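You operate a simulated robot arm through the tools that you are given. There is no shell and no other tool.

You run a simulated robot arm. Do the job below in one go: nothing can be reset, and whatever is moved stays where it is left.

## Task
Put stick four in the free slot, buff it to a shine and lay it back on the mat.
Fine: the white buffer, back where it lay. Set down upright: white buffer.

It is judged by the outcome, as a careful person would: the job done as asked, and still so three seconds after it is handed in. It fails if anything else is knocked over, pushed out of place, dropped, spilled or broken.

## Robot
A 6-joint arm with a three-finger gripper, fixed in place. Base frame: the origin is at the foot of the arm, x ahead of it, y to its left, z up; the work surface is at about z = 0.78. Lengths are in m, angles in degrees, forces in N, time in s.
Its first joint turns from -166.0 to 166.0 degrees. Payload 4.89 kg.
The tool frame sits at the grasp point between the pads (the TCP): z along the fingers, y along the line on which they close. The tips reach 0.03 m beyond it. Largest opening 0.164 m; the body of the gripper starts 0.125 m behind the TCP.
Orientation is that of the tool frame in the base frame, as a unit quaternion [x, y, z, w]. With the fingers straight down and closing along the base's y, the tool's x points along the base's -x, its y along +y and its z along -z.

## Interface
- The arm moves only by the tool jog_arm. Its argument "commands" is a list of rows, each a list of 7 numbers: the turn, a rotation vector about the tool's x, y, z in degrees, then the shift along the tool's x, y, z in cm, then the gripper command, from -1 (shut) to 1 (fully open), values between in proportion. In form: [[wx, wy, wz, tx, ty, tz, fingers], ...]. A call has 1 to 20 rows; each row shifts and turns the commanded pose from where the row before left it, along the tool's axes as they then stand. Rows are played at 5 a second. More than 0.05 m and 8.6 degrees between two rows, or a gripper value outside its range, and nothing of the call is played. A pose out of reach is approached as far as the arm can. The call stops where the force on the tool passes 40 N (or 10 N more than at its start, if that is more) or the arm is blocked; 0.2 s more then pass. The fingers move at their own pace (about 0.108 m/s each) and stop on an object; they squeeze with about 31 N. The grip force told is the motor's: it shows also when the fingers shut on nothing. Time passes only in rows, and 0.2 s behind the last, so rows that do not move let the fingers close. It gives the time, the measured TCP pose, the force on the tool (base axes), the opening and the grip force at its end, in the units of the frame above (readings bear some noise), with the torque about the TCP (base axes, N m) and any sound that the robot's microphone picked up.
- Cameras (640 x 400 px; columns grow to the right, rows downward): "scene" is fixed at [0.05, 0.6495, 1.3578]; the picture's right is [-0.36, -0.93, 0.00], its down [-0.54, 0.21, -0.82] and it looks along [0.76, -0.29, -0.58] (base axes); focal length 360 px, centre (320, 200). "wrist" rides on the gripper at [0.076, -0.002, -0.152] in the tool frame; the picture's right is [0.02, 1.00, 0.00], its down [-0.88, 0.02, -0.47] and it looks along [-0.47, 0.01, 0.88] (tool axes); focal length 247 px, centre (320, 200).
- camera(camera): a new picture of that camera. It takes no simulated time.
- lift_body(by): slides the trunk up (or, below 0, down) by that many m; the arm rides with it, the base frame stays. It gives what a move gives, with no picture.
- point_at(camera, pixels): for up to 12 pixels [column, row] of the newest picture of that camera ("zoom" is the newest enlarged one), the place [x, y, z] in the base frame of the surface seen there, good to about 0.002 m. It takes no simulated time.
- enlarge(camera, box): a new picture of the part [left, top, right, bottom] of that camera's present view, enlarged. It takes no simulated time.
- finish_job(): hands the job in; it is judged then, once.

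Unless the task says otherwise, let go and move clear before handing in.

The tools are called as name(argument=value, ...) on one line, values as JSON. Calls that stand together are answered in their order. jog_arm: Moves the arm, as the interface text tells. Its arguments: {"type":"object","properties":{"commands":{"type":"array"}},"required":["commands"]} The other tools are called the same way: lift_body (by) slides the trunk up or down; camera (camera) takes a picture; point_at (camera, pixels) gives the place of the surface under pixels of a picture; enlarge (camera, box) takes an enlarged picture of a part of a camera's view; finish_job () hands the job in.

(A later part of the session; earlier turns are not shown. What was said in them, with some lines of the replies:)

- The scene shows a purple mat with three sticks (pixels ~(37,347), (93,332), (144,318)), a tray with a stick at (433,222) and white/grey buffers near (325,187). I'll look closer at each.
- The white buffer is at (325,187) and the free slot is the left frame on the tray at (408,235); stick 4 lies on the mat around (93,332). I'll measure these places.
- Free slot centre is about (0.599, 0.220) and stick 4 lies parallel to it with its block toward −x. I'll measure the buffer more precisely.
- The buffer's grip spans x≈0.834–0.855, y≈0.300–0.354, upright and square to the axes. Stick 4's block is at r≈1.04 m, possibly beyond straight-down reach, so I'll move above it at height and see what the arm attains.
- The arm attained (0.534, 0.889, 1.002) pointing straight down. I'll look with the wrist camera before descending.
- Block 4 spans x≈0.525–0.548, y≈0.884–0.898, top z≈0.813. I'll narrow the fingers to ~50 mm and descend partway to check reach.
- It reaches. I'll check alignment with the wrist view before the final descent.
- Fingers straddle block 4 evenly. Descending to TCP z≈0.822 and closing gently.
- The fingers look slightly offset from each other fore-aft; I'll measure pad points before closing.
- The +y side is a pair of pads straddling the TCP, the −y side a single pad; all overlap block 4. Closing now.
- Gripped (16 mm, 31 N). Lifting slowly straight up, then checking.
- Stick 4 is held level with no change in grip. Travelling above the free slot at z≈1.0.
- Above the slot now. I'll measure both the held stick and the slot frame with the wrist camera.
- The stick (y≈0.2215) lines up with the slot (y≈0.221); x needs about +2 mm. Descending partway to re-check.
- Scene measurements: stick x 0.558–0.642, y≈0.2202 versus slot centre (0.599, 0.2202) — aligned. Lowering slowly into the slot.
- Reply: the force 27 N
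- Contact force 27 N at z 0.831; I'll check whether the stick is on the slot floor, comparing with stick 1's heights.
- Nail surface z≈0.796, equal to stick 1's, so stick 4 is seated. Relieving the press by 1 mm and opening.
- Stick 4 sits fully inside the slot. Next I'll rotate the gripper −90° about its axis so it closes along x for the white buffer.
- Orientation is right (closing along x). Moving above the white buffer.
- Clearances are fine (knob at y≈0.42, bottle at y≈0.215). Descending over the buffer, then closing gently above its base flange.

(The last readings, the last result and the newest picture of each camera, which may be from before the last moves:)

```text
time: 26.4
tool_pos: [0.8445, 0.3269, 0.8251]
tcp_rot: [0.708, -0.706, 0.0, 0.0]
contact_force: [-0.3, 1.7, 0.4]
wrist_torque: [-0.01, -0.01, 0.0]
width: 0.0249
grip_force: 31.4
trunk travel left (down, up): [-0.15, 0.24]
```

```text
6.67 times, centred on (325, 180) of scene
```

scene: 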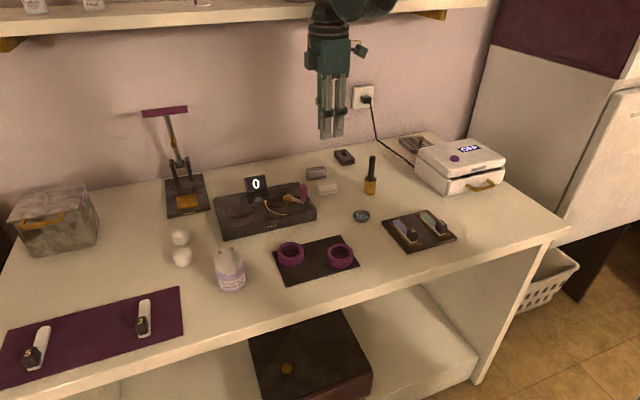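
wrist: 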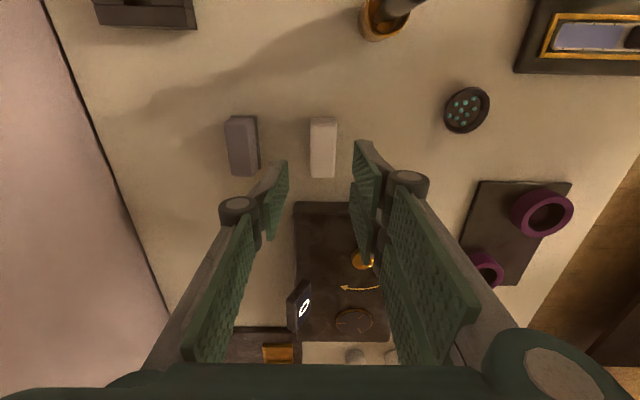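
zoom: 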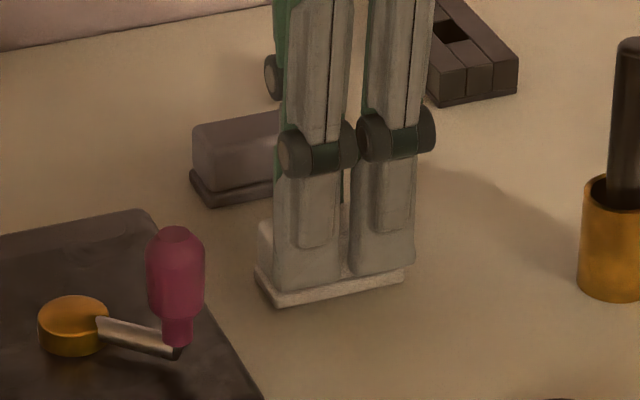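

Buffer gripped (25 mm). Lifting slowly and meanwhile measuring the nail on stick 4.

jog_arm(commands=[[0, 0, 0, 0, 0, -0.5, -1], [0, 0, 0, 0, 0, -1.5, -1], [0, 0, 0, 0, 0, -3, -1], [0, 0, 0, 0, 0, -4, -1], [0, 0, 0, 0, 0, -4, -1], [0, 0, 0, 0, 0, -3.8, -1], [0, 0, 0, 0, 0, 0, -1]])

camera(camera="scene")

enlarge(camera="scene", box=[380, 205, 450, 255])

```text
time: 28.0
tool_pos: [0.8438, 0.3257, 0.9898]
tcp_rot: [-0.707, 0.707, 0.0, 0.0]
contact_force: [0.4, -0.1, -0.2]
wrist_torque: [0.01, -0.05, 0.01]
width: 0.0251
grip_force: 31.4
trunk travel left (down, up): [-0.15, 0.24]
```

```text
taken
```

scene: 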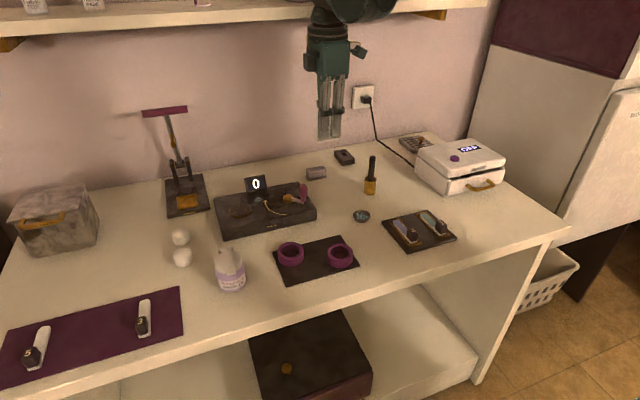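

```text
8.00 times, centred on (415, 230) of scene
```

zoom: 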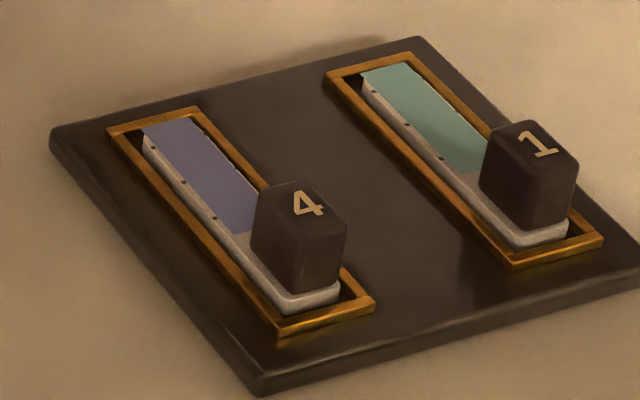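

point_at(camera="zoom", pixels=[[147, 127], [190, 119], [230, 233], [248, 232], [238, 180], [170, 150], [195, 185], [255, 250], [260, 195], [303, 185], [285, 298], [335, 288]])

```text
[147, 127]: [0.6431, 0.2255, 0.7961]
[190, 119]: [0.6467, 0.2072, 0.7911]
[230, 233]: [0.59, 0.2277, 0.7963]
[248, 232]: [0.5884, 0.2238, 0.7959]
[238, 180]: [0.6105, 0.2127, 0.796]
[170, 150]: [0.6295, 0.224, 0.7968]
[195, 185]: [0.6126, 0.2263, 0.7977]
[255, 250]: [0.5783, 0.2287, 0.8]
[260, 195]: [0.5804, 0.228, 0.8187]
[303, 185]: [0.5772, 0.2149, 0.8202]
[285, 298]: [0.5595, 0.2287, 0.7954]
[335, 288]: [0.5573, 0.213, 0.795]
```

Nail area: x 0.589–0.643, y 0.2125–0.2275, z 0.796; block face at x≈0.581. Carrying the buffer above it and rotating back +90° so its long side runs along the nail.

jog_arm(commands=[[0, 0, 0, 1.77, 3.7, 0, -1], [0, 0, 0, 1.78, 3.7, 0, -1], [0, 0, 0, 1.78, 3.7, 0, -1], [0, 0, 0, 1.78, 3.7, 0, -1], [0, 0, 0, 1.78, 3.7, 0, -1], [0, 0, 0, 1.78, 3.7, 0, -1], [0, 0, 8.181818, 0, 0, 0, -1], [0, 0, 8.181818, 0, 0, 0, -1], [0, 0, 8.181818, 0, 0, 0, -1], [0, 0, 8.181818, 0, 0, 0, -1], [0, 0, 8.181818, 0, 0, 0, -1], [0, 0, 8.181818, 0, 0, 0, -1], [0, 0, 8.181818, 0, 0, 0, -1], [0, 0, 8.181818, 0, 0, 0, -1], [0, 0, 8.181818, 0, 0, 0, -1], [0, 0, 8.181818, 0, 0, 0, -1], [0, 0, 8.18182, 0, 0, 0, -1], [0, 0, 0, 0, 0, 0, -1], [0, 0, 0, 0, 0, 0, -1]])

camera(camera="wrist")

camera(camera="scene")

```text
time: 32.0
tool_pos: [0.6231, 0.2203, 0.9904]
tcp_rot: [0.0, 1.0, 0.001, -0.001]
contact_force: [-0.1, 0.3, 0.5]
wrist_torque: [-0.02, -0.03, -0.01]
width: 0.0249
grip_force: 31.0
trunk travel left (down, up): [-0.15, 0.24]
```

```text
taken
```

wrist: 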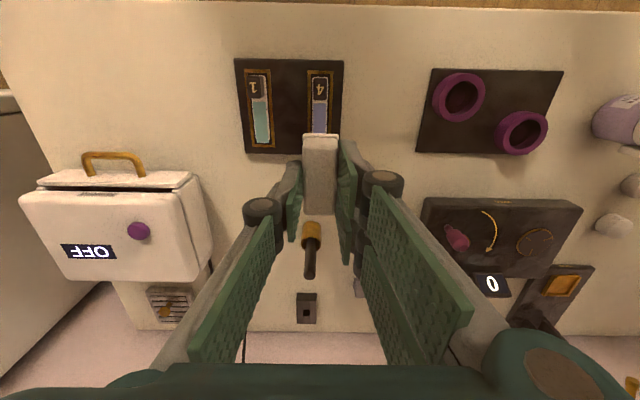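

```text
taken
```

scene: 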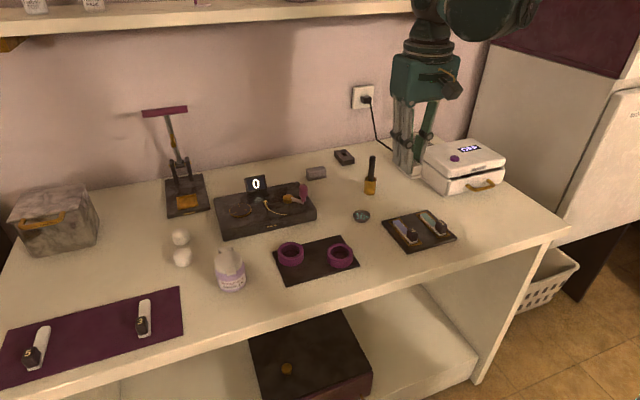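

Buffer is aligned over stick 4. Lowering to about 1.5 cm above the nail to check alignment.

jog_arm(commands=[[0, 0, 0, 0, 0, 4, -1], [0, 0, 0, 0, 0, 4, -1], [0, 0, 0, 0, 0, 4, -1], [0, 0, 0, 0, 0, 1.5, -1], [0, 0, 0, 0, 0, 0, -1]])

enlarge(camera="wrist", box=[260, 80, 380, 220])

enlarge(camera="scene", box=[370, 185, 460, 255])

```text
time: 33.2
tool_pos: [0.6233, 0.2214, 0.858]
tcp_rot: [0.0, 1.0, 0.001, 0.001]
contact_force: [1.2, 0.5, -0.4]
wrist_torque: [-0.01, 0.05, -0.01]
width: 0.025
grip_force: 31.3
trunk travel left (down, up): [-0.15, 0.24]
```

```text
2.86 times, centred on (320, 150) of wrist
```

zoom: 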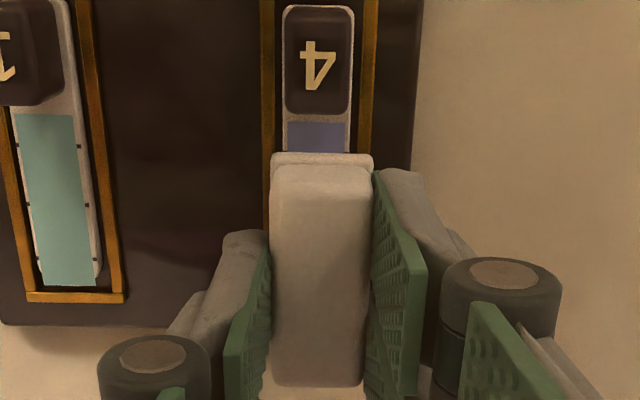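

```text
5.71 times, centred on (415, 220) of scene
```

zoom: 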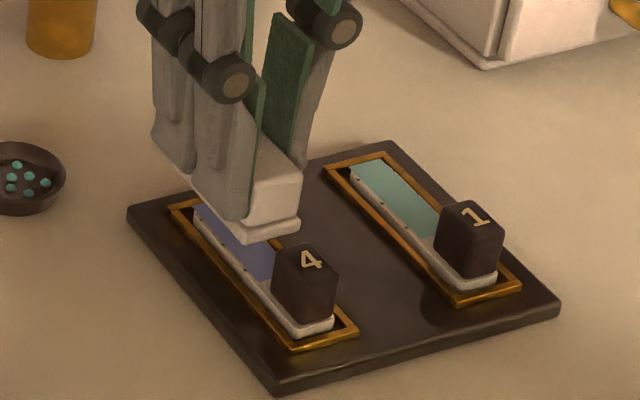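

point_at(camera="zoom", pixels=[[265, 240], [298, 222], [296, 232], [248, 232], [280, 248], [300, 243], [328, 255], [190, 180]])

```text
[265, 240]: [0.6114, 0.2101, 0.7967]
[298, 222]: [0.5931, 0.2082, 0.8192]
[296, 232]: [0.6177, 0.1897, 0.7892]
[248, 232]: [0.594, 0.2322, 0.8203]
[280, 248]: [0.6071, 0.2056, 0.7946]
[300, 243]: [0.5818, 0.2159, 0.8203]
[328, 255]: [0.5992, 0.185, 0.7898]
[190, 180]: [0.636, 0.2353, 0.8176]
```

Buffer end is at x≈0.593 and centred on the nail in y. Lowering gently to contact.

jog_arm(commands=[[0, 0, 0, 0, 0, 0.7, -1], [0, 0, 0, 0, 0, 0.4, -1], [0, 0, 0, 0, 0, 0.2, -1], [0, 0, 0, 0, 0, 0.1, -1], [0, 0, 0, 0, 0, 0.0, -1]])

```text
time: 34.4
tool_pos: [0.6231, 0.2217, 0.8434]
tcp_rot: [0.001, 1.0, -0.001, 0.0]
contact_force: [0.8, 0.8, -0.7]
wrist_torque: [0.01, -0.02, -0.01]
width: 0.025
grip_force: 30.5
trunk travel left (down, up): [-0.15, 0.24]
```

jog_arm(commands=[[0, 0, 0, 0, 0, 0.1, -1], [0, 0, 0, 0, 0, 0.05, -1], [0, 0, 0, 0, 0, 0, -1]])

```text
time: 35.2
tool_pos: [0.6222, 0.2195, 0.8415]
tcp_rot: [0.001, 1.0, 0.0, 0.001]
contact_force: [0.6, 0.7, 0.2]
wrist_torque: [0.04, -0.01, 0.02]
width: 0.025
grip_force: 31.2
trunk travel left (down, up): [-0.15, 0.24]
```

jog_arm(commands=[[0, 0, 0, 0, 0, 0.05, -1], [0, 0, 0, 0, 0, 0.05, -1], [0, 0, 0, 0, 0, 0, -1]])

```text
time: 36.0
tool_pos: [0.6227, 0.2212, 0.8407]
tcp_rot: [-0.001, 1.0, 0.0, 0.0]
contact_force: [0.3, 0.0, 0.6]
wrist_torque: [0.0, 0.02, 0.0]
width: 0.0248
grip_force: 31.2
trunk travel left (down, up): [-0.15, 0.24]
```

jog_arm(commands=[[0, 0, 0, 0, 0, 0.05, -1], [0, 0, 0, 0, 0, 0.05, -1], [0, 0, 0, 0, 0, 0, -1]])

```text
time: 36.8
tool_pos: [0.6217, 0.221, 0.8392]
tcp_rot: [0.001, 1.0, -0.001, 0.0]
contact_force: [0.9, -0.2, 5.3]
wrist_torque: [-0.05, 0.06, -0.02]
width: 0.0247
grip_force: 31.1
trunk travel left (down, up): [-0.15, 0.24]
```

Contact at ~5 N. Making back-and-forth strokes along the nail, staying clear of the block.

jog_arm(commands=[[0, 0, 0, 0.6, 0, 0.02, -1], [0, 0, 0, -1.2, 0, 0, -1], [0, 0, 0, -1.2, 0, 0, -1], [0, 0, 0, 1.2, 0, 0, -1], [0, 0, 0, 1.2, 0, 0, -1], [0, 0, 0, -1.2, 0, 0, -1], [0, 0, 0, -1.2, 0, 0, -1], [0, 0, 0, 1.2, 0, 0, -1], [0, 0, 0, 1.2, 0, 0, -1], [0, 0, 0, -0.6, 0, 0, -1], [0, 0, 0, 0, 0, 0, -1]])

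enlarge(camera="scene", box=[370, 185, 460, 255])

enlarge(camera="wrist", box=[260, 80, 380, 220])

```text
time: 39.2
tool_pos: [0.62, 0.2225, 0.8382]
tcp_rot: [0.0, 1.0, -0.001, 0.001]
contact_force: [-5.4, 0.4, 13.0]
wrist_torque: [-0.02, 0.4, -0.01]
width: 0.025
grip_force: 31.0
trunk travel left (down, up): [-0.15, 0.24]
```

```text
5.71 times, centred on (415, 220) of scene
```

zoom: 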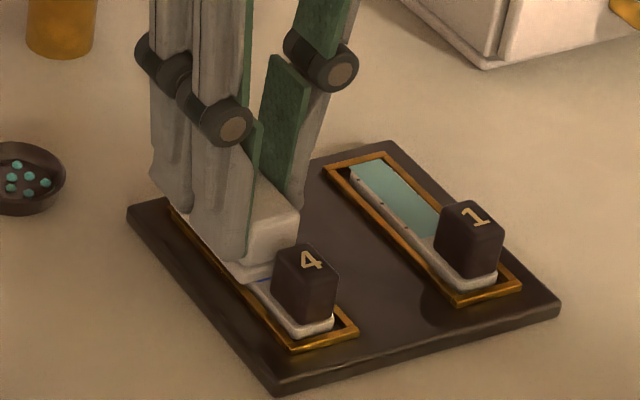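

```text
2.86 times, centred on (320, 150) of wrist
```

zoom: 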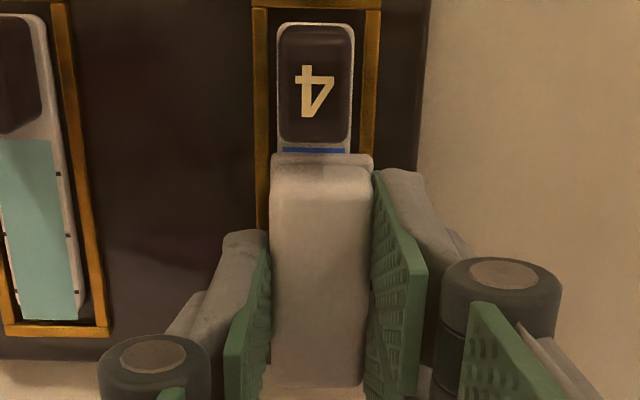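

The visible sliver of nail has turned a saturated shiny blue. I'll lift off and inspect the whole nail.

jog_arm(commands=[[0, 0, 0, 0, 0, -0.3, -1], [0, 0, 0, 0, 0, -1.5, -1], [0, 0, 0, 0, 0, -3, -1], [0, 0, 0, -2, 0, -4, -1], [0, 0, 0, -4, 0, -3, -1], [0, 0, 0, -3, 0, -3, -1], [0, 0, 0, 0, 0, 0, -1]])

enlarge(camera="scene", box=[380, 205, 450, 255])

camera(camera="wrist")

```text
time: 40.8
tool_pos: [0.7103, 0.2219, 0.9863]
tcp_rot: [0.0, 1.0, 0.0, 0.0]
contact_force: [0.1, -0.1, -0.5]
wrist_torque: [0.01, 0.03, 0.0]
width: 0.0248
grip_force: 30.6
trunk travel left (down, up): [-0.15, 0.24]
```

```text
8.00 times, centred on (415, 230) of scene
```

zoom: 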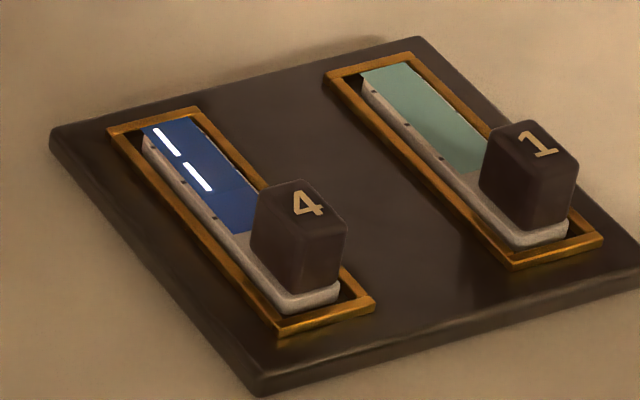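

```text
taken
```

wrist: 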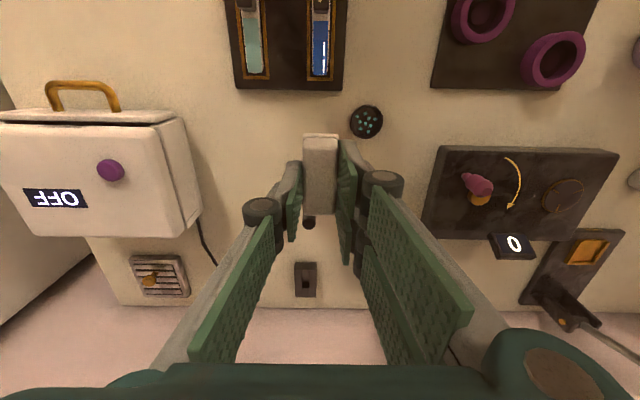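

enlarge(camera="wrist", box=[290, 0, 350, 90])

enlarge(camera="scene", box=[390, 212, 425, 240])

```text
4.44 times, centred on (320, 45) of wrist
```

zoom: 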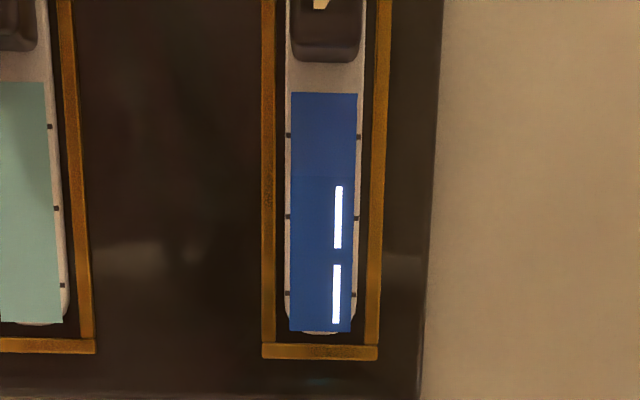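

```text
14.29 times, centred on (408, 226) of scene
```

zoom: 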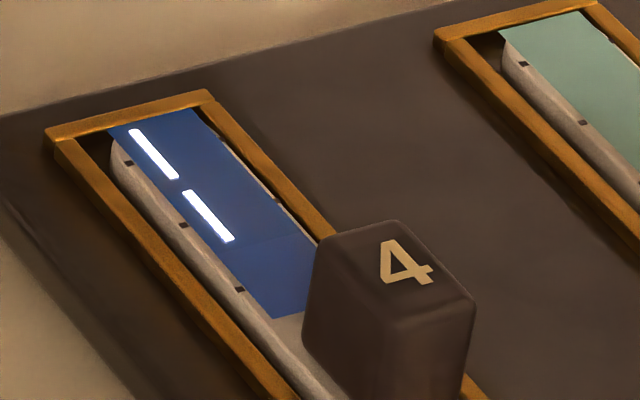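

Two of the three nail segments show highlights; the segment nearest the block (x≈0.589–0.607) still lacks one. I'll measure the block's current face and buff that end more.

point_at(camera="zoom", pixels=[[335, 245], [395, 225], [275, 315], [300, 312], [320, 240], [120, 130], [185, 115], [240, 240], [275, 239]])

```text
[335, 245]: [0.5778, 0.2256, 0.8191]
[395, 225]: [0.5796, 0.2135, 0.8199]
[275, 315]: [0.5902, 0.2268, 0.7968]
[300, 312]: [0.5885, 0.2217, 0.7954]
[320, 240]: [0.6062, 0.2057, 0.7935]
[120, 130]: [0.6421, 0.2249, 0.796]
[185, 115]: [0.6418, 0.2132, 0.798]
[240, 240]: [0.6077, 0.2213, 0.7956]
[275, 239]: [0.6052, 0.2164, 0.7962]
```

jog_arm(commands=[[0, 0, 0, 3, 0, 2, -1], [0, 0, 0, 4, 0, 3, -1], [0, 0, 0, 2.2, 0, 3, -1], [0, 0, 0, 0, 0, 4, -1], [0, 0, 0, 0, 0, 2.1, -1], [0, 0, 0, 0, 0, 0.4, -1], [0, 0, 0, 0, 0, 0.2, -1], [0, 0, 0, 0, 0, 0.05, -1], [0, 0, 0, 0, 0, 0.05, -1], [0, 0, 0, 0, 0, 0, -1]])

enlarge(camera="scene", box=[380, 205, 450, 255])

```text
time: 43.0
tool_pos: [0.6201, 0.2199, 0.8395]
tcp_rot: [0.0, 1.0, 0.0, 0.0]
contact_force: [0.9, -0.5, 20.1]
wrist_torque: [-0.01, 0.06, -0.03]
width: 0.0249
grip_force: 31.4
trunk travel left (down, up): [-0.15, 0.24]
```

```text
8.00 times, centred on (415, 230) of scene
```

zoom: 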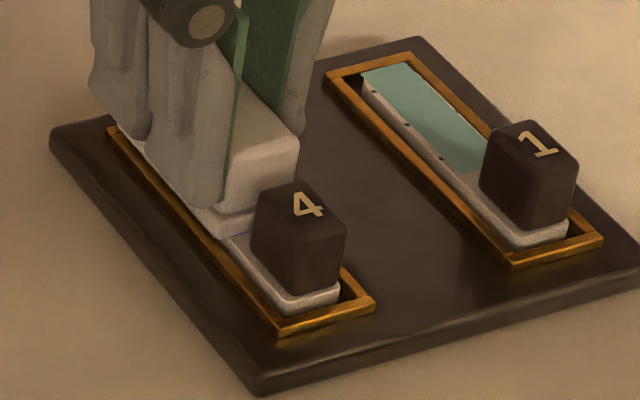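

Force is 20 N, a bit high; easing 0.5 mm and making short strokes near the block end.

jog_arm(commands=[[0, 0, 0, 0.5, 0, -0.05, -1], [0, 0, 0, -1, 0, 0, -1], [0, 0, 0, 1, 0, 0, -1], [0, 0, 0, -1, 0, 0, -1], [0, 0, 0, 1, 0, 0, -1], [0, 0, 0, -1, 0, 0, -1], [0, 0, 0, 1, 0, 0, -1], [0, 0, 0, -1, 0, 0, -1], [0, 0, 0, 1, 0, 0, -1], [0, 0, 0, -1, 0, 0, -1], [0, 0, 0, 1, 0, 0, -1], [0, 0, 0, -1, 0, 0, -1], [0, 0, 0, 0, 0, 0, -1]])

enlarge(camera="scene", box=[380, 205, 450, 255])

enlarge(camera="wrist", box=[260, 80, 380, 220])

```text
time: 45.8
tool_pos: [0.6248, 0.2206, 0.839]
tcp_rot: [0.0, 1.0, 0.0, 0.0]
contact_force: [-3.1, 1.0, 5.5]
wrist_torque: [-0.02, 0.17, -0.01]
width: 0.025
grip_force: 31.8
trunk travel left (down, up): [-0.15, 0.24]
```

```text
8.00 times, centred on (415, 230) of scene
```

zoom: 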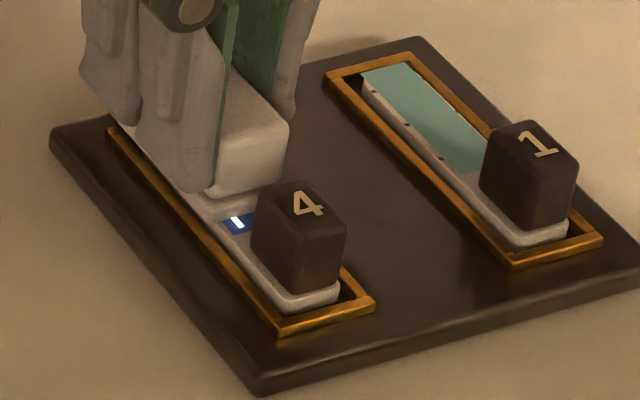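

```text
2.86 times, centred on (320, 150) of wrist
```

zoom: 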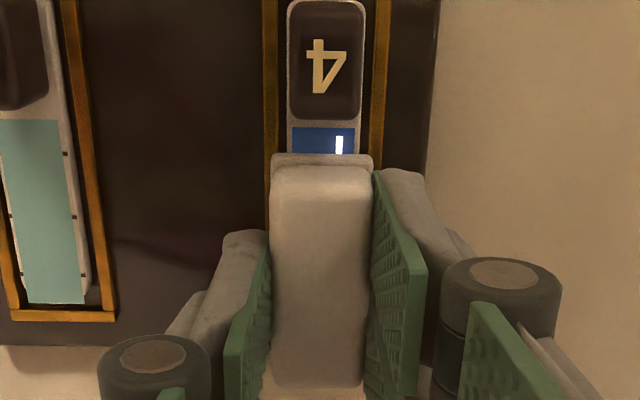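

The third segment now shows a highlight too. Lifting off and inspecting.

jog_arm(commands=[[0, 0, 0, 0, 0, -0.3, -1], [0, 0, 0, 0, 0, -1.5, -1], [0, 0, 0, 0, 0, -3, -1], [0, 0, 0, -2, 0, -4, -1], [0, 0, 0, -4, 0, -3, -1], [0, 0, 0, -3, 0, -3, -1], [0, 0, 0, 0, 0, 0, -1]])

enlarge(camera="scene", box=[380, 205, 450, 255])

enlarge(camera="wrist", box=[290, 0, 350, 90])

camera(camera="wrist")

```text
time: 47.4
tool_pos: [0.7147, 0.222, 0.9899]
tcp_rot: [0.0, 1.0, 0.0, 0.0]
contact_force: [0.7, -0.2, 0.2]
wrist_torque: [-0.02, 0.02, 0.02]
width: 0.025
grip_force: 30.6
trunk travel left (down, up): [-0.15, 0.24]
```

```text
8.00 times, centred on (415, 230) of scene
```

zoom: 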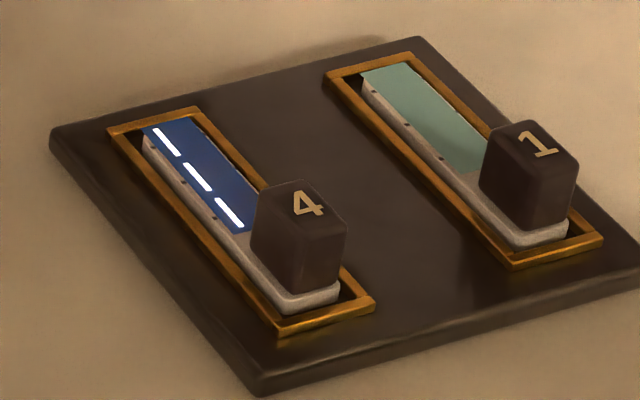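

```text
4.44 times, centred on (320, 45) of wrist
```

zoom: 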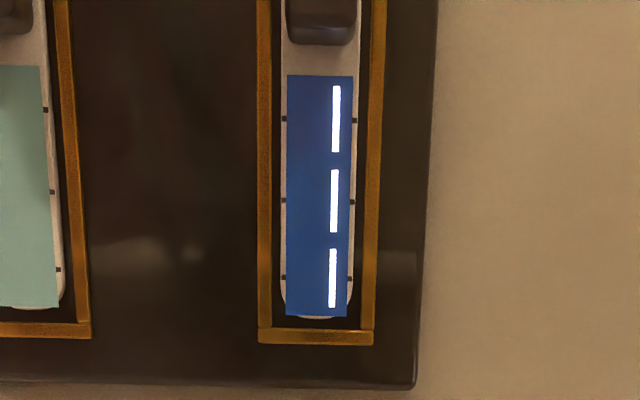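

```text
taken
```

wrist: 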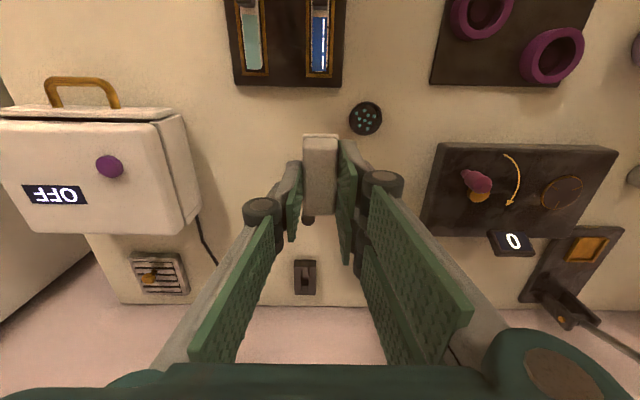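

All three segments shine. Now returning the buffer: rotate −90° and move back above its original spot (0.8445, 0.327).

jog_arm(commands=[[0, 0, -8.181818, 0, 0, 0, -1], [0, 0, -8.181818, 0, 0, 0, -1], [0, 0, -8.181818, 0, 0, 0, -1], [0, 0, -8.181818, 0, 0, 0, -1], [0, 0, -8.181818, 0, 0, 0, -1], [0, 0, -8.181818, 0, 0, 0, -1], [0, 0, -8.181818, 0, 0, 0, -1], [0, 0, -8.181818, 0, 0, 0, -1], [0, 0, -8.181818, 0, 0, 0, -1], [0, 0, -8.181818, 0, 0, 0, -1], [0, 0, -8.18182, 0, 0, 0, -1], [0, 0, 0, -2.67, -3.25, 0, -1], [0, 0, 0, -2.67, -3.25, 0, -1], [0, 0, 0, -2.67, -3.25, 0, -1], [0, 0, 0, -2.66, -3.2, 0, -1], [0, 0, 0, 0, 0, 0, -1], [0, 0, 0, 0, 0, 0, -1]])

camera(camera="wrist")

camera(camera="scene")

```text
time: 51.0
tool_pos: [0.8476, 0.3287, 0.9863]
tcp_rot: [0.707, -0.707, 0.0, 0.0]
contact_force: [1.5, 0.1, -0.5]
wrist_torque: [-0.08, 0.06, 0.04]
width: 0.0249
grip_force: 31.4
trunk travel left (down, up): [-0.15, 0.24]
```

```text
taken
```

wrist: 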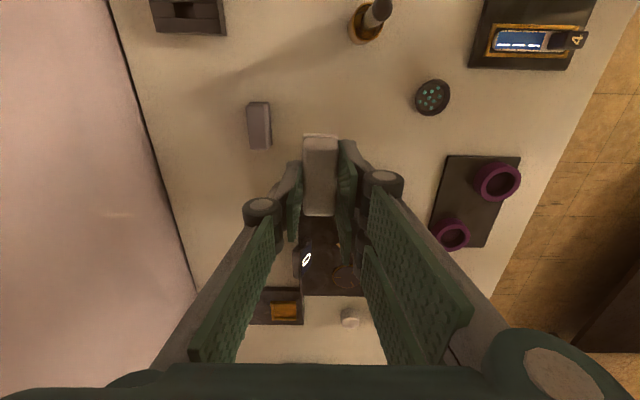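

```text
taken
```

scene: 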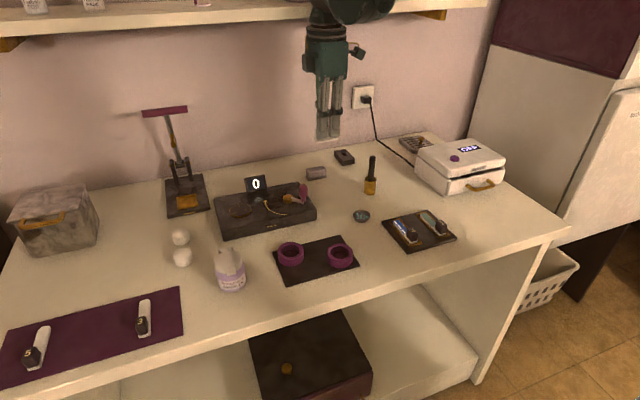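

Above the original spot. Lowering to just over the table.

jog_arm(commands=[[0, 0, 0, 0, 0, 4, -1], [0, 0, 0, 0, 0, 4, -1], [0, 0, 0, 0, 0, 4, -1], [0, 0, 0, 0, 0, 2.5, -1], [0, 0, 0, 0, 0, 1, -1], [0, 0, 0, 0, 0, 0.5, -1], [0, 0, 0, 0, 0, 0.2, -1], [0, 0, 0, 0, 0, 0, -1]])

enlarge(camera="scene", box=[290, 150, 360, 210])

```text
time: 52.8
tool_pos: [0.8452, 0.326, 0.8241]
tcp_rot: [-0.707, 0.707, 0.001, 0.001]
contact_force: [-0.2, -0.8, 3.8]
wrist_torque: [0.06, 0.02, 0.0]
width: 0.0247
grip_force: 31.5
trunk travel left (down, up): [-0.15, 0.24]
```

```text
6.67 times, centred on (325, 180) of scene
```

zoom: 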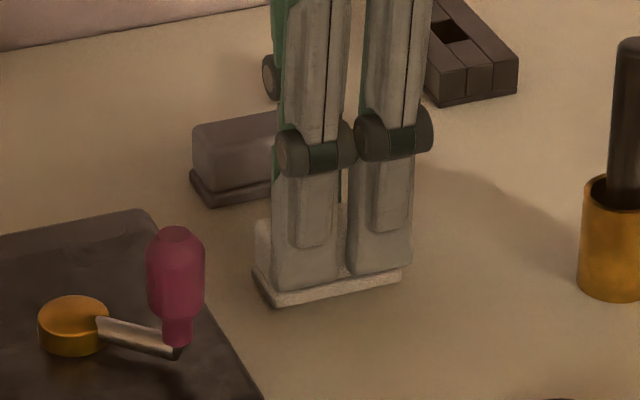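

Light contact (3.8 N) and the buffer sits just where it was. Opening and rising.

jog_arm(commands=[[0, 0, 0, 0, 0, 0, -0.68], [0, 0, 0, 0, 0, 0, -0.6], [0, 0, 0, 0, 0, 0, -0.5], [0, 0, 0, 0, 0, 0, -0.4], [0, 0, 0, 0, 0, -1, -0.4], [0, 0, 0, 0, 0, -3, -0.4], [0, 0, 0, 0, 0, -4, -0.4], [0, 0, 0, 0, 0, -4, -0.4], [0, 0, 0, 0, 0, -4.2, -0.4], [0, 0, 0, 0, 0, 0, -0.4]])

enlarge(camera="wrist", box=[270, 90, 370, 170])

```text
time: 55.0
tool_pos: [0.8468, 0.3298, 0.9897]
tcp_rot: [-0.707, 0.707, 0.001, 0.0]
contact_force: [0.1, 0.8, 1.1]
wrist_torque: [0.04, -0.03, 0.01]
width: 0.0494
grip_force: 0.2
trunk travel left (down, up): [-0.15, 0.24]
```

```text
5.00 times, centred on (320, 130) of wrist
```

zoom: 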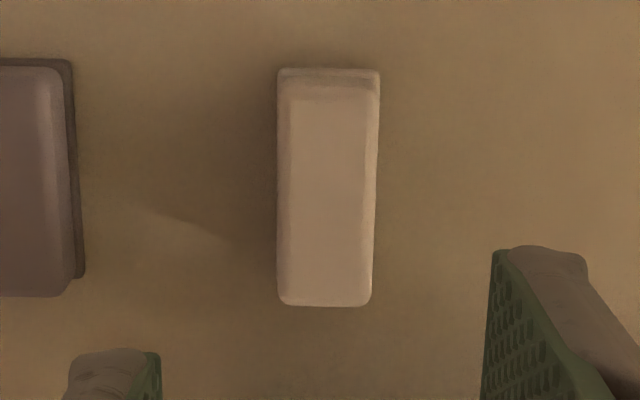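

point_at(camera="zoom", pixels=[[281, 72], [377, 74], [295, 106], [365, 106], [285, 286], [365, 286], [325, 298], [325, 90], [325, 190]])

enlarge(camera="scene", box=[300, 160, 348, 200])

camera(camera="scene")

```text
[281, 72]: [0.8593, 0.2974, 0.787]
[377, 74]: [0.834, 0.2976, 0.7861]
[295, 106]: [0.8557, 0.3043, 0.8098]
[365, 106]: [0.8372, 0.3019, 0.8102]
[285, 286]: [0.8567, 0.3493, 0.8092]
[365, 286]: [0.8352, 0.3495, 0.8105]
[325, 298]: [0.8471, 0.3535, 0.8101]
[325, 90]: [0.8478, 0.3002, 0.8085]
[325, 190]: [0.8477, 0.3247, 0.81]
```

```text
10.00 times, centred on (324, 180) of scene
```

zoom: 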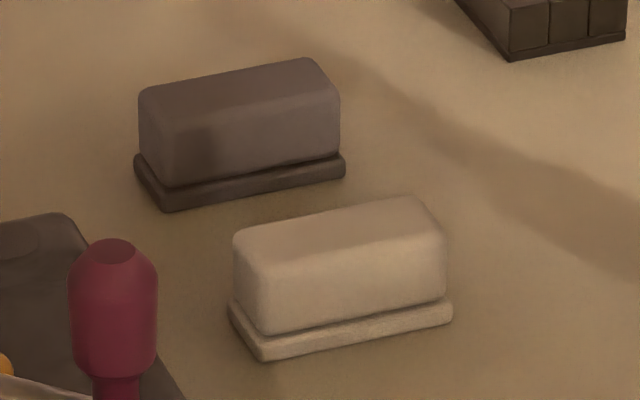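

```text
taken
```

scene: 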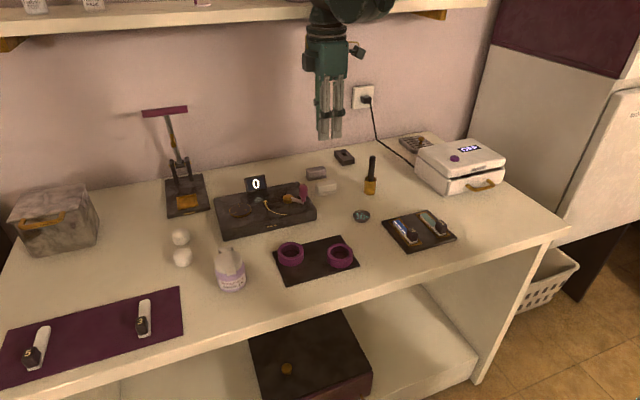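

White buffer is back within ~1 mm, upright. Now going back above stick 4 and rotating to close along y.

jog_arm(commands=[[0, 0, 0, 1.52, 3.92, 0, -0.4], [0, 0, 0, 1.52, 3.92, 0, -0.4], [0, 0, 0, 1.52, 3.92, 0, -0.4], [0, 0, 0, 1.52, 3.92, 0, -0.4], [0, 0, 0, 1.53, 3.92, 0, -0.4], [0, 0, 0, 1.53, 3.92, 0, -0.4], [0, 0, 0, 1.53, 3.93, 0, -0.4], [0, 0, 8.181818, 0, 0, 0, -0.4], [0, 0, 8.181818, 0, 0, 0, -0.4], [0, 0, 8.181818, 0, 0, 0, -0.4], [0, 0, 8.181818, 0, 0, 0, -0.4], [0, 0, 8.181818, 0, 0, 0, -0.4], [0, 0, 8.181818, 0, 0, 0, -0.4], [0, 0, 8.181818, 0, 0, 0, -0.4], [0, 0, 8.181818, 0, 0, 0, -0.4], [0, 0, 8.181818, 0, 0, 0, -0.4], [0, 0, 8.181818, 0, 0, 0, -0.4], [0, 0, 8.18182, 0, 0, 0, -0.4], [0, 0, 0, 0, 0, 0, -0.4], [0, 0, 0, 0, 0, 0, -0.4]])

enlarge(camera="wrist", box=[230, 90, 350, 200])

```text
time: 59.2
tool_pos: [0.5692, 0.2199, 0.988]
tcp_rot: [0.0, 1.0, 0.0, 0.0]
contact_force: [-0.9, -0.6, -0.1]
wrist_torque: [0.0, 0.0, 0.01]
width: 0.0492
grip_force: 0.0
trunk travel left (down, up): [-0.15, 0.24]
```

```text
3.64 times, centred on (290, 145) of wrist
```

zoom: 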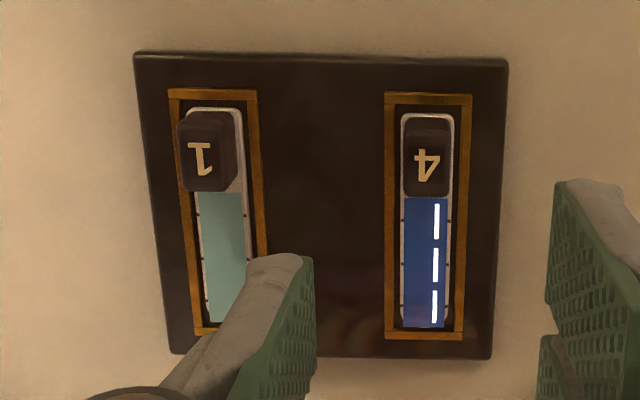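

Stick 4 shines on all three segments. Descending over its block and closing gently.

jog_arm(commands=[[0, 0, 0, 0, 0, 4, -0.45], [0, 0, 0, 0, 0, 4, -0.45], [0, 0, 0, 0, 0, 4, -0.45], [0, 0, 0, 0, 0, 2, -0.45], [0, 0, 0, 0, 0, 1.2, -0.45], [0, 0, 0, 0, 0, 0.4, -0.5], [0, 0, 0, 0, 0, 0, -0.6], [0, 0, 0, 0, 0, 0, -0.7]])

enlarge(camera="wrist", box=[260, 120, 380, 240])

enlarge(camera="scene", box=[370, 185, 470, 255])

```text
time: 61.0
tool_pos: [0.5718, 0.2197, 0.8317]
tcp_rot: [-0.001, 1.0, 0.0, 0.0]
contact_force: [0.5, 0.7, -0.1]
wrist_torque: [0.02, -0.02, 0.01]
width: 0.0246
grip_force: 0.1
trunk travel left (down, up): [-0.15, 0.24]
```

```text
3.33 times, centred on (320, 180) of wrist
```

zoom: 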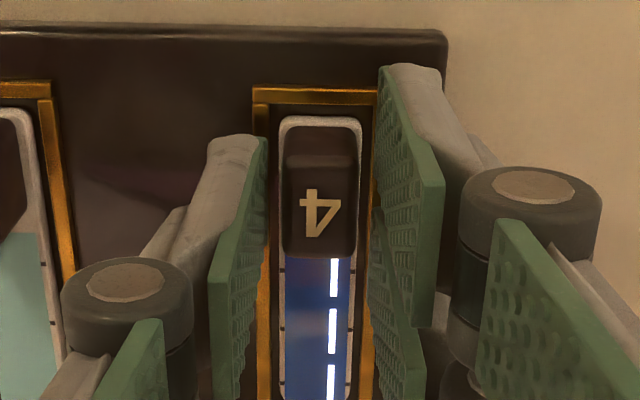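

```text
5.71 times, centred on (420, 220) of scene
```

zoom: 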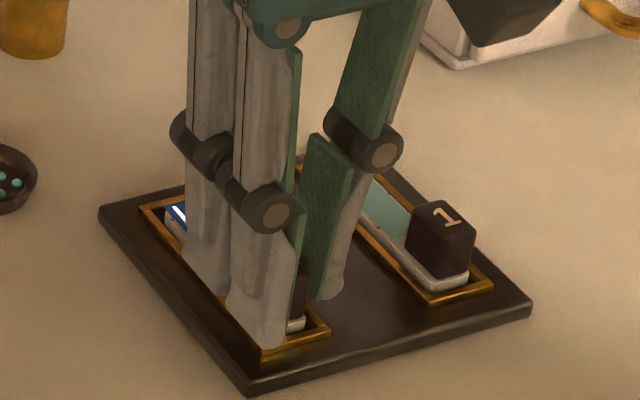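

jog_arm(commands=[[0, 0, 0, 0, 0, 0, -0.78], [0, 0, 0, 0, 0, 0, -0.9], [0, 0, 0, 0, 0, 0, -1], [0, 0, 0, 0, 0, 0, -1], [0, 0, 0, 0, 0, 0, -1], [0, 0, 0, 0, 0, -0.5, -1], [0, 0, 0, 0, 0, -0.5, -1], [0, 0, 0, 0, 0, -1, -1], [0, 0, 0, 0, 0, 0, -1]])

enlarge(camera="scene", box=[370, 185, 470, 255])

```text
time: 63.0
tool_pos: [0.5698, 0.2209, 0.8516]
tcp_rot: [0.0, 1.0, 0.0, 0.0]
contact_force: [-0.4, 0.9, -0.1]
wrist_torque: [-0.04, -0.03, -0.01]
width: 0.0157
grip_force: 30.8
trunk travel left (down, up): [-0.15, 0.24]
```

```text
5.71 times, centred on (420, 220) of scene
```

zoom: 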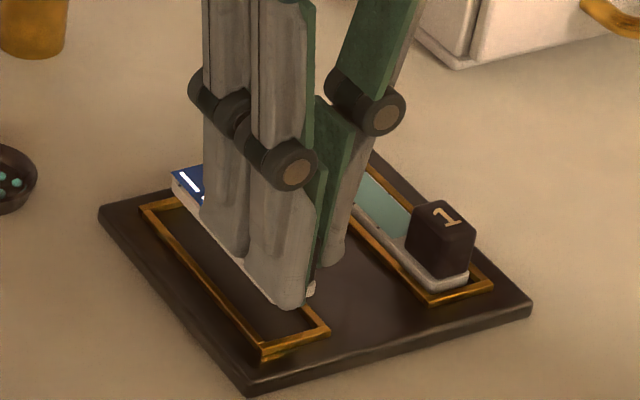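

Stick is out cleanly. Raising, then travelling back to the mat.

jog_arm(commands=[[0, 0, 0, 0, 0, -3, -1], [0, 0, 0, 0, 0, -4, -1], [0, 0, 0, 0, 0, -4.5, -1], [0, 0, 0, 0, 0, -4.2, -1], [0, 0, 0, 0.2, 2, 0, -1], [0, 0, 0, 0.2, 4, 0, -1], [0, 0, 0, 0.2, 4.5, 0, -1], [0, 0, 0, 0.2, 4.5, 0, -1], [0, 0, 0, 0.2, 4.5, 0, -1], [0, 0, 0, 0.2, 4.5, 0, -1], [0, 0, 0, 0.2, 4.5, 0, -1], [0, 0, 0, 0.2, 4.5, 0, -1], [0, 0, 0, 0.2, 4.5, 0, -1], [0, 0, 0, 0.2, 4.5, 0, -1], [0, 0, 0, 0.2, 4.5, 0, -1], [0, 0, 0, 0.2, 4.5, 0, -1], [0, 0, 0, 0.2, 4.5, 0, -1], [0, 0, 0, 0.2, 4.5, 0, -1], [0, 0, 0, 0.2, 4.5, 0, -1], [0, 0, 0, 0.2, 2.55, 0, -1]])

camera(camera="wrist")

camera(camera="scene")

```text
time: 67.2
tool_pos: [0.5395, 0.889, 1.0134]
tcp_rot: [0.0, 1.0, 0.0, 0.0]
contact_force: [0.1, -1.2, 0.0]
wrist_torque: [0.11, 0.06, 0.01]
width: 0.016
grip_force: 31.4
trunk travel left (down, up): [-0.15, 0.24]
```

```text
taken
```

wrist: 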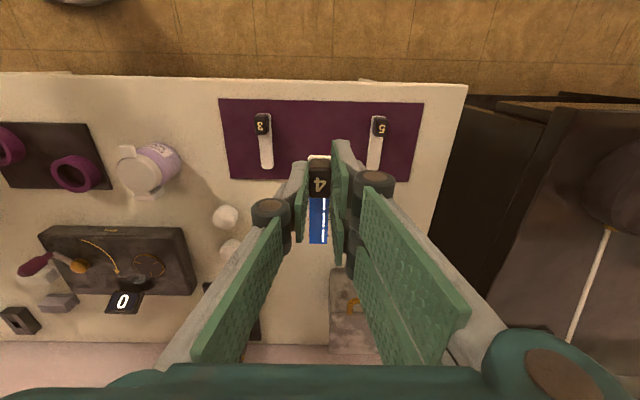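

```text
taken
```

scene: 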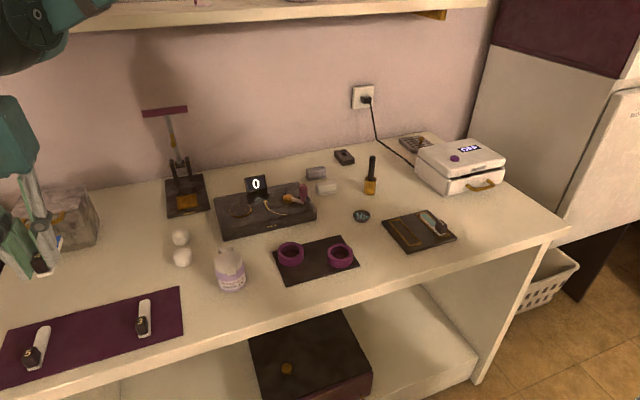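

Over the gap between sticks 3 and 5. Lowering, slowing near the mat.

jog_arm(commands=[[0, 0, 0, 0.07, 0, 4, -1], [0, 0, 0, 0, 0, 4, -1], [0, 0, 0, 0, 0, 4, -1], [0, 0, 0, 0, 0, 3, -1], [0, 0, 0, 0, 0, 1.5, -1], [0, 0, 0, 0, 0, 1, -1], [0, 0, 0, 0, 0, 0.5, -1], [0, 0, 0, 0, 0, 0, -1]])

enlarge(camera="scene", box=[40, 280, 150, 360])

```text
time: 69.0
tool_pos: [0.5353, 0.892, 0.8284]
tcp_rot: [0.0, 1.0, 0.0, 0.0]
contact_force: [-0.8, 0.1, -1.3]
wrist_torque: [0.03, 0.01, -0.01]
width: 0.0158
grip_force: 31.6
trunk travel left (down, up): [-0.15, 0.24]
```

```text
5.00 times, centred on (95, 320) of scene
```

zoom: 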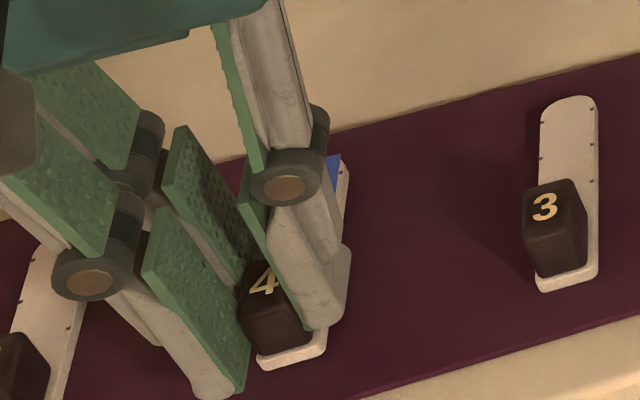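

jog_arm(commands=[[0, 0, 0, 0, 0, 0.1, -1], [0, 0, 0, 0, 0, 0.05, -1], [0, 0, 0, 0, 0, 0, -1]])

```text
time: 69.8
tool_pos: [0.537, 0.8902, 0.8271]
tcp_rot: [0.0, 1.0, 0.001, 0.0]
contact_force: [-0.6, 0.7, -0.8]
wrist_torque: [0.02, -0.01, 0.02]
width: 0.0158
grip_force: 31.1
trunk travel left (down, up): [-0.15, 0.24]
```

jog_arm(commands=[[0, 0, 0, 0, 0, 0.05, -1], [0, 0, 0, 0, 0, 0.05, -1], [0, 0, 0, 0, 0, 0.05, -1], [0, 0, 0, 0, 0, 0, -1]])

```text
time: 70.8
tool_pos: [0.5363, 0.8904, 0.8256]
tcp_rot: [0.0, 1.0, 0.0, 0.0]
contact_force: [-1.5, -0.5, 0.8]
wrist_torque: [0.0, -0.01, 0.04]
width: 0.0157
grip_force: 30.7
trunk travel left (down, up): [-0.15, 0.24]
```

jog_arm(commands=[[0, 0, 0, 0, 0, 0.05, -1], [0, 0, 0, 0, 0, 0.05, -1], [0, 0, 0, 0, 0, 0, -1]])

```text
time: 71.6
tool_pos: [0.5379, 0.89, 0.8236]
tcp_rot: [0.0, 1.0, -0.001, 0.0]
contact_force: [0.2, 1.1, 1.4]
wrist_torque: [0.05, -0.05, -0.01]
width: 0.0156
grip_force: 31.1
trunk travel left (down, up): [-0.15, 0.24]
```

jog_arm(commands=[[0, 0, 0, 0, 0, 0.04, -1], [0, 0, 0, 0, 0, 0, -1]])

enlarge(camera="scene", box=[70, 300, 130, 360])

```text
time: 72.2
tool_pos: [0.5371, 0.8906, 0.8241]
tcp_rot: [0.0, 1.0, -0.001, 0.0]
contact_force: [3.5, 3.8, 13.7]
wrist_torque: [0.16, -0.39, 0.08]
width: 0.0157
grip_force: 30.4
trunk travel left (down, up): [-0.15, 0.24]
```

```text
6.67 times, centred on (100, 330) of scene
```

zoom: 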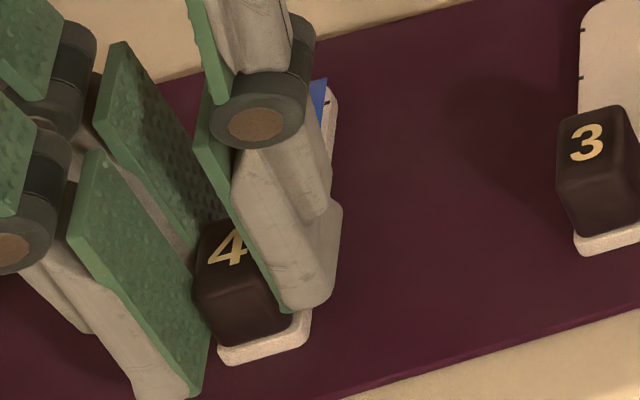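

The stick rests on the mat (13.7 N). Easing 0.3 mm, releasing and rising.

jog_arm(commands=[[0, 0, 0, 0, 0, -0.04, -1], [0, 0, 0, 0, 0, 0, -0.75], [0, 0, 0, 0, 0, 0, -0.6], [0, 0, 0, 0, 0, 0, -0.5], [0, 0, 0, 0, 0, 0, -0.45], [0, 0, 0, 0, 0, -1, -0.45], [0, 0, 0, 0, 0, -3, -0.45], [0, 0, 0, 0, 0, -4, -0.45], [0, 0, 0, 0, 0, -4, -0.45], [0, 0, 0, 0, 0, -4, -0.45], [0, 0, 0, 0, 0, -4, -0.45], [0, 0, 0, 0, 0, 0, -0.45]])

camera(camera="scene")

enlarge(camera="scene", box=[0, 270, 200, 395])

camera(camera="wrist")

```text
time: 74.8
tool_pos: [0.539, 0.8889, 1.0269]
tcp_rot: [0.001, 1.0, 0.0, 0.0]
contact_force: [0.2, 0.0, -0.3]
wrist_torque: [0.03, -0.03, -0.02]
width: 0.0452
grip_force: 0.1
trunk travel left (down, up): [-0.15, 0.24]
```

```text
taken
```

scene: 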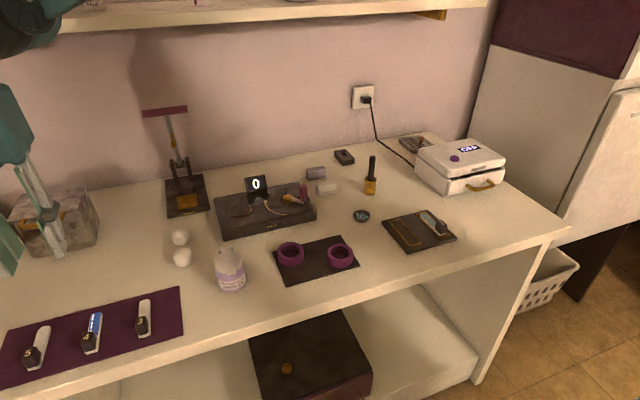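

```text
3.20 times, centred on (100, 332) of scene
```

zoom: 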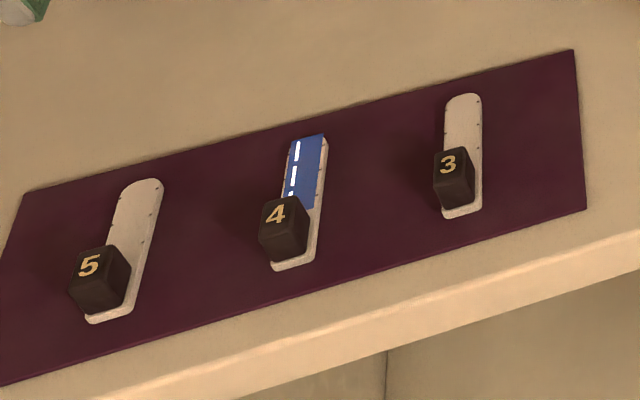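

```text
taken
```

wrist: 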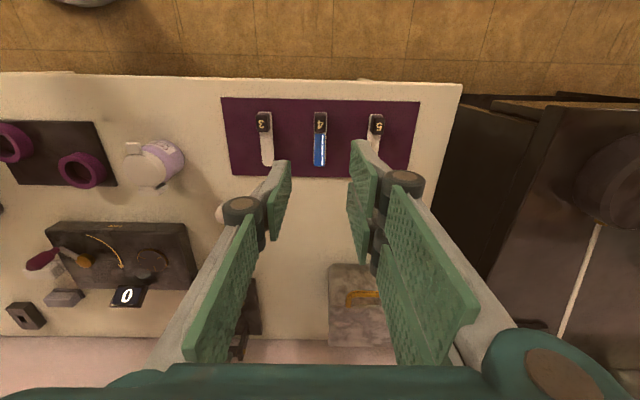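

Stick 4 lies shiny on the mat exactly where it was (zoom (295,200)), the white buffer is upright at its place (325,187), and nothing else has moved. The gripper is open and clear, so I'm handing in.

finish_job()

```text
The job is handed in.
```

Stick four went into the free slot, was buffed until all three segments of its nail shone, and is back on the mat where it started. The first strokes missed the segment nearest the block, so I did a second round there.

The white buffer is upright and within about a millimetre of where it lay. The final pictures show nothing else moved, and the gripper was open and clear when I handed the job in.
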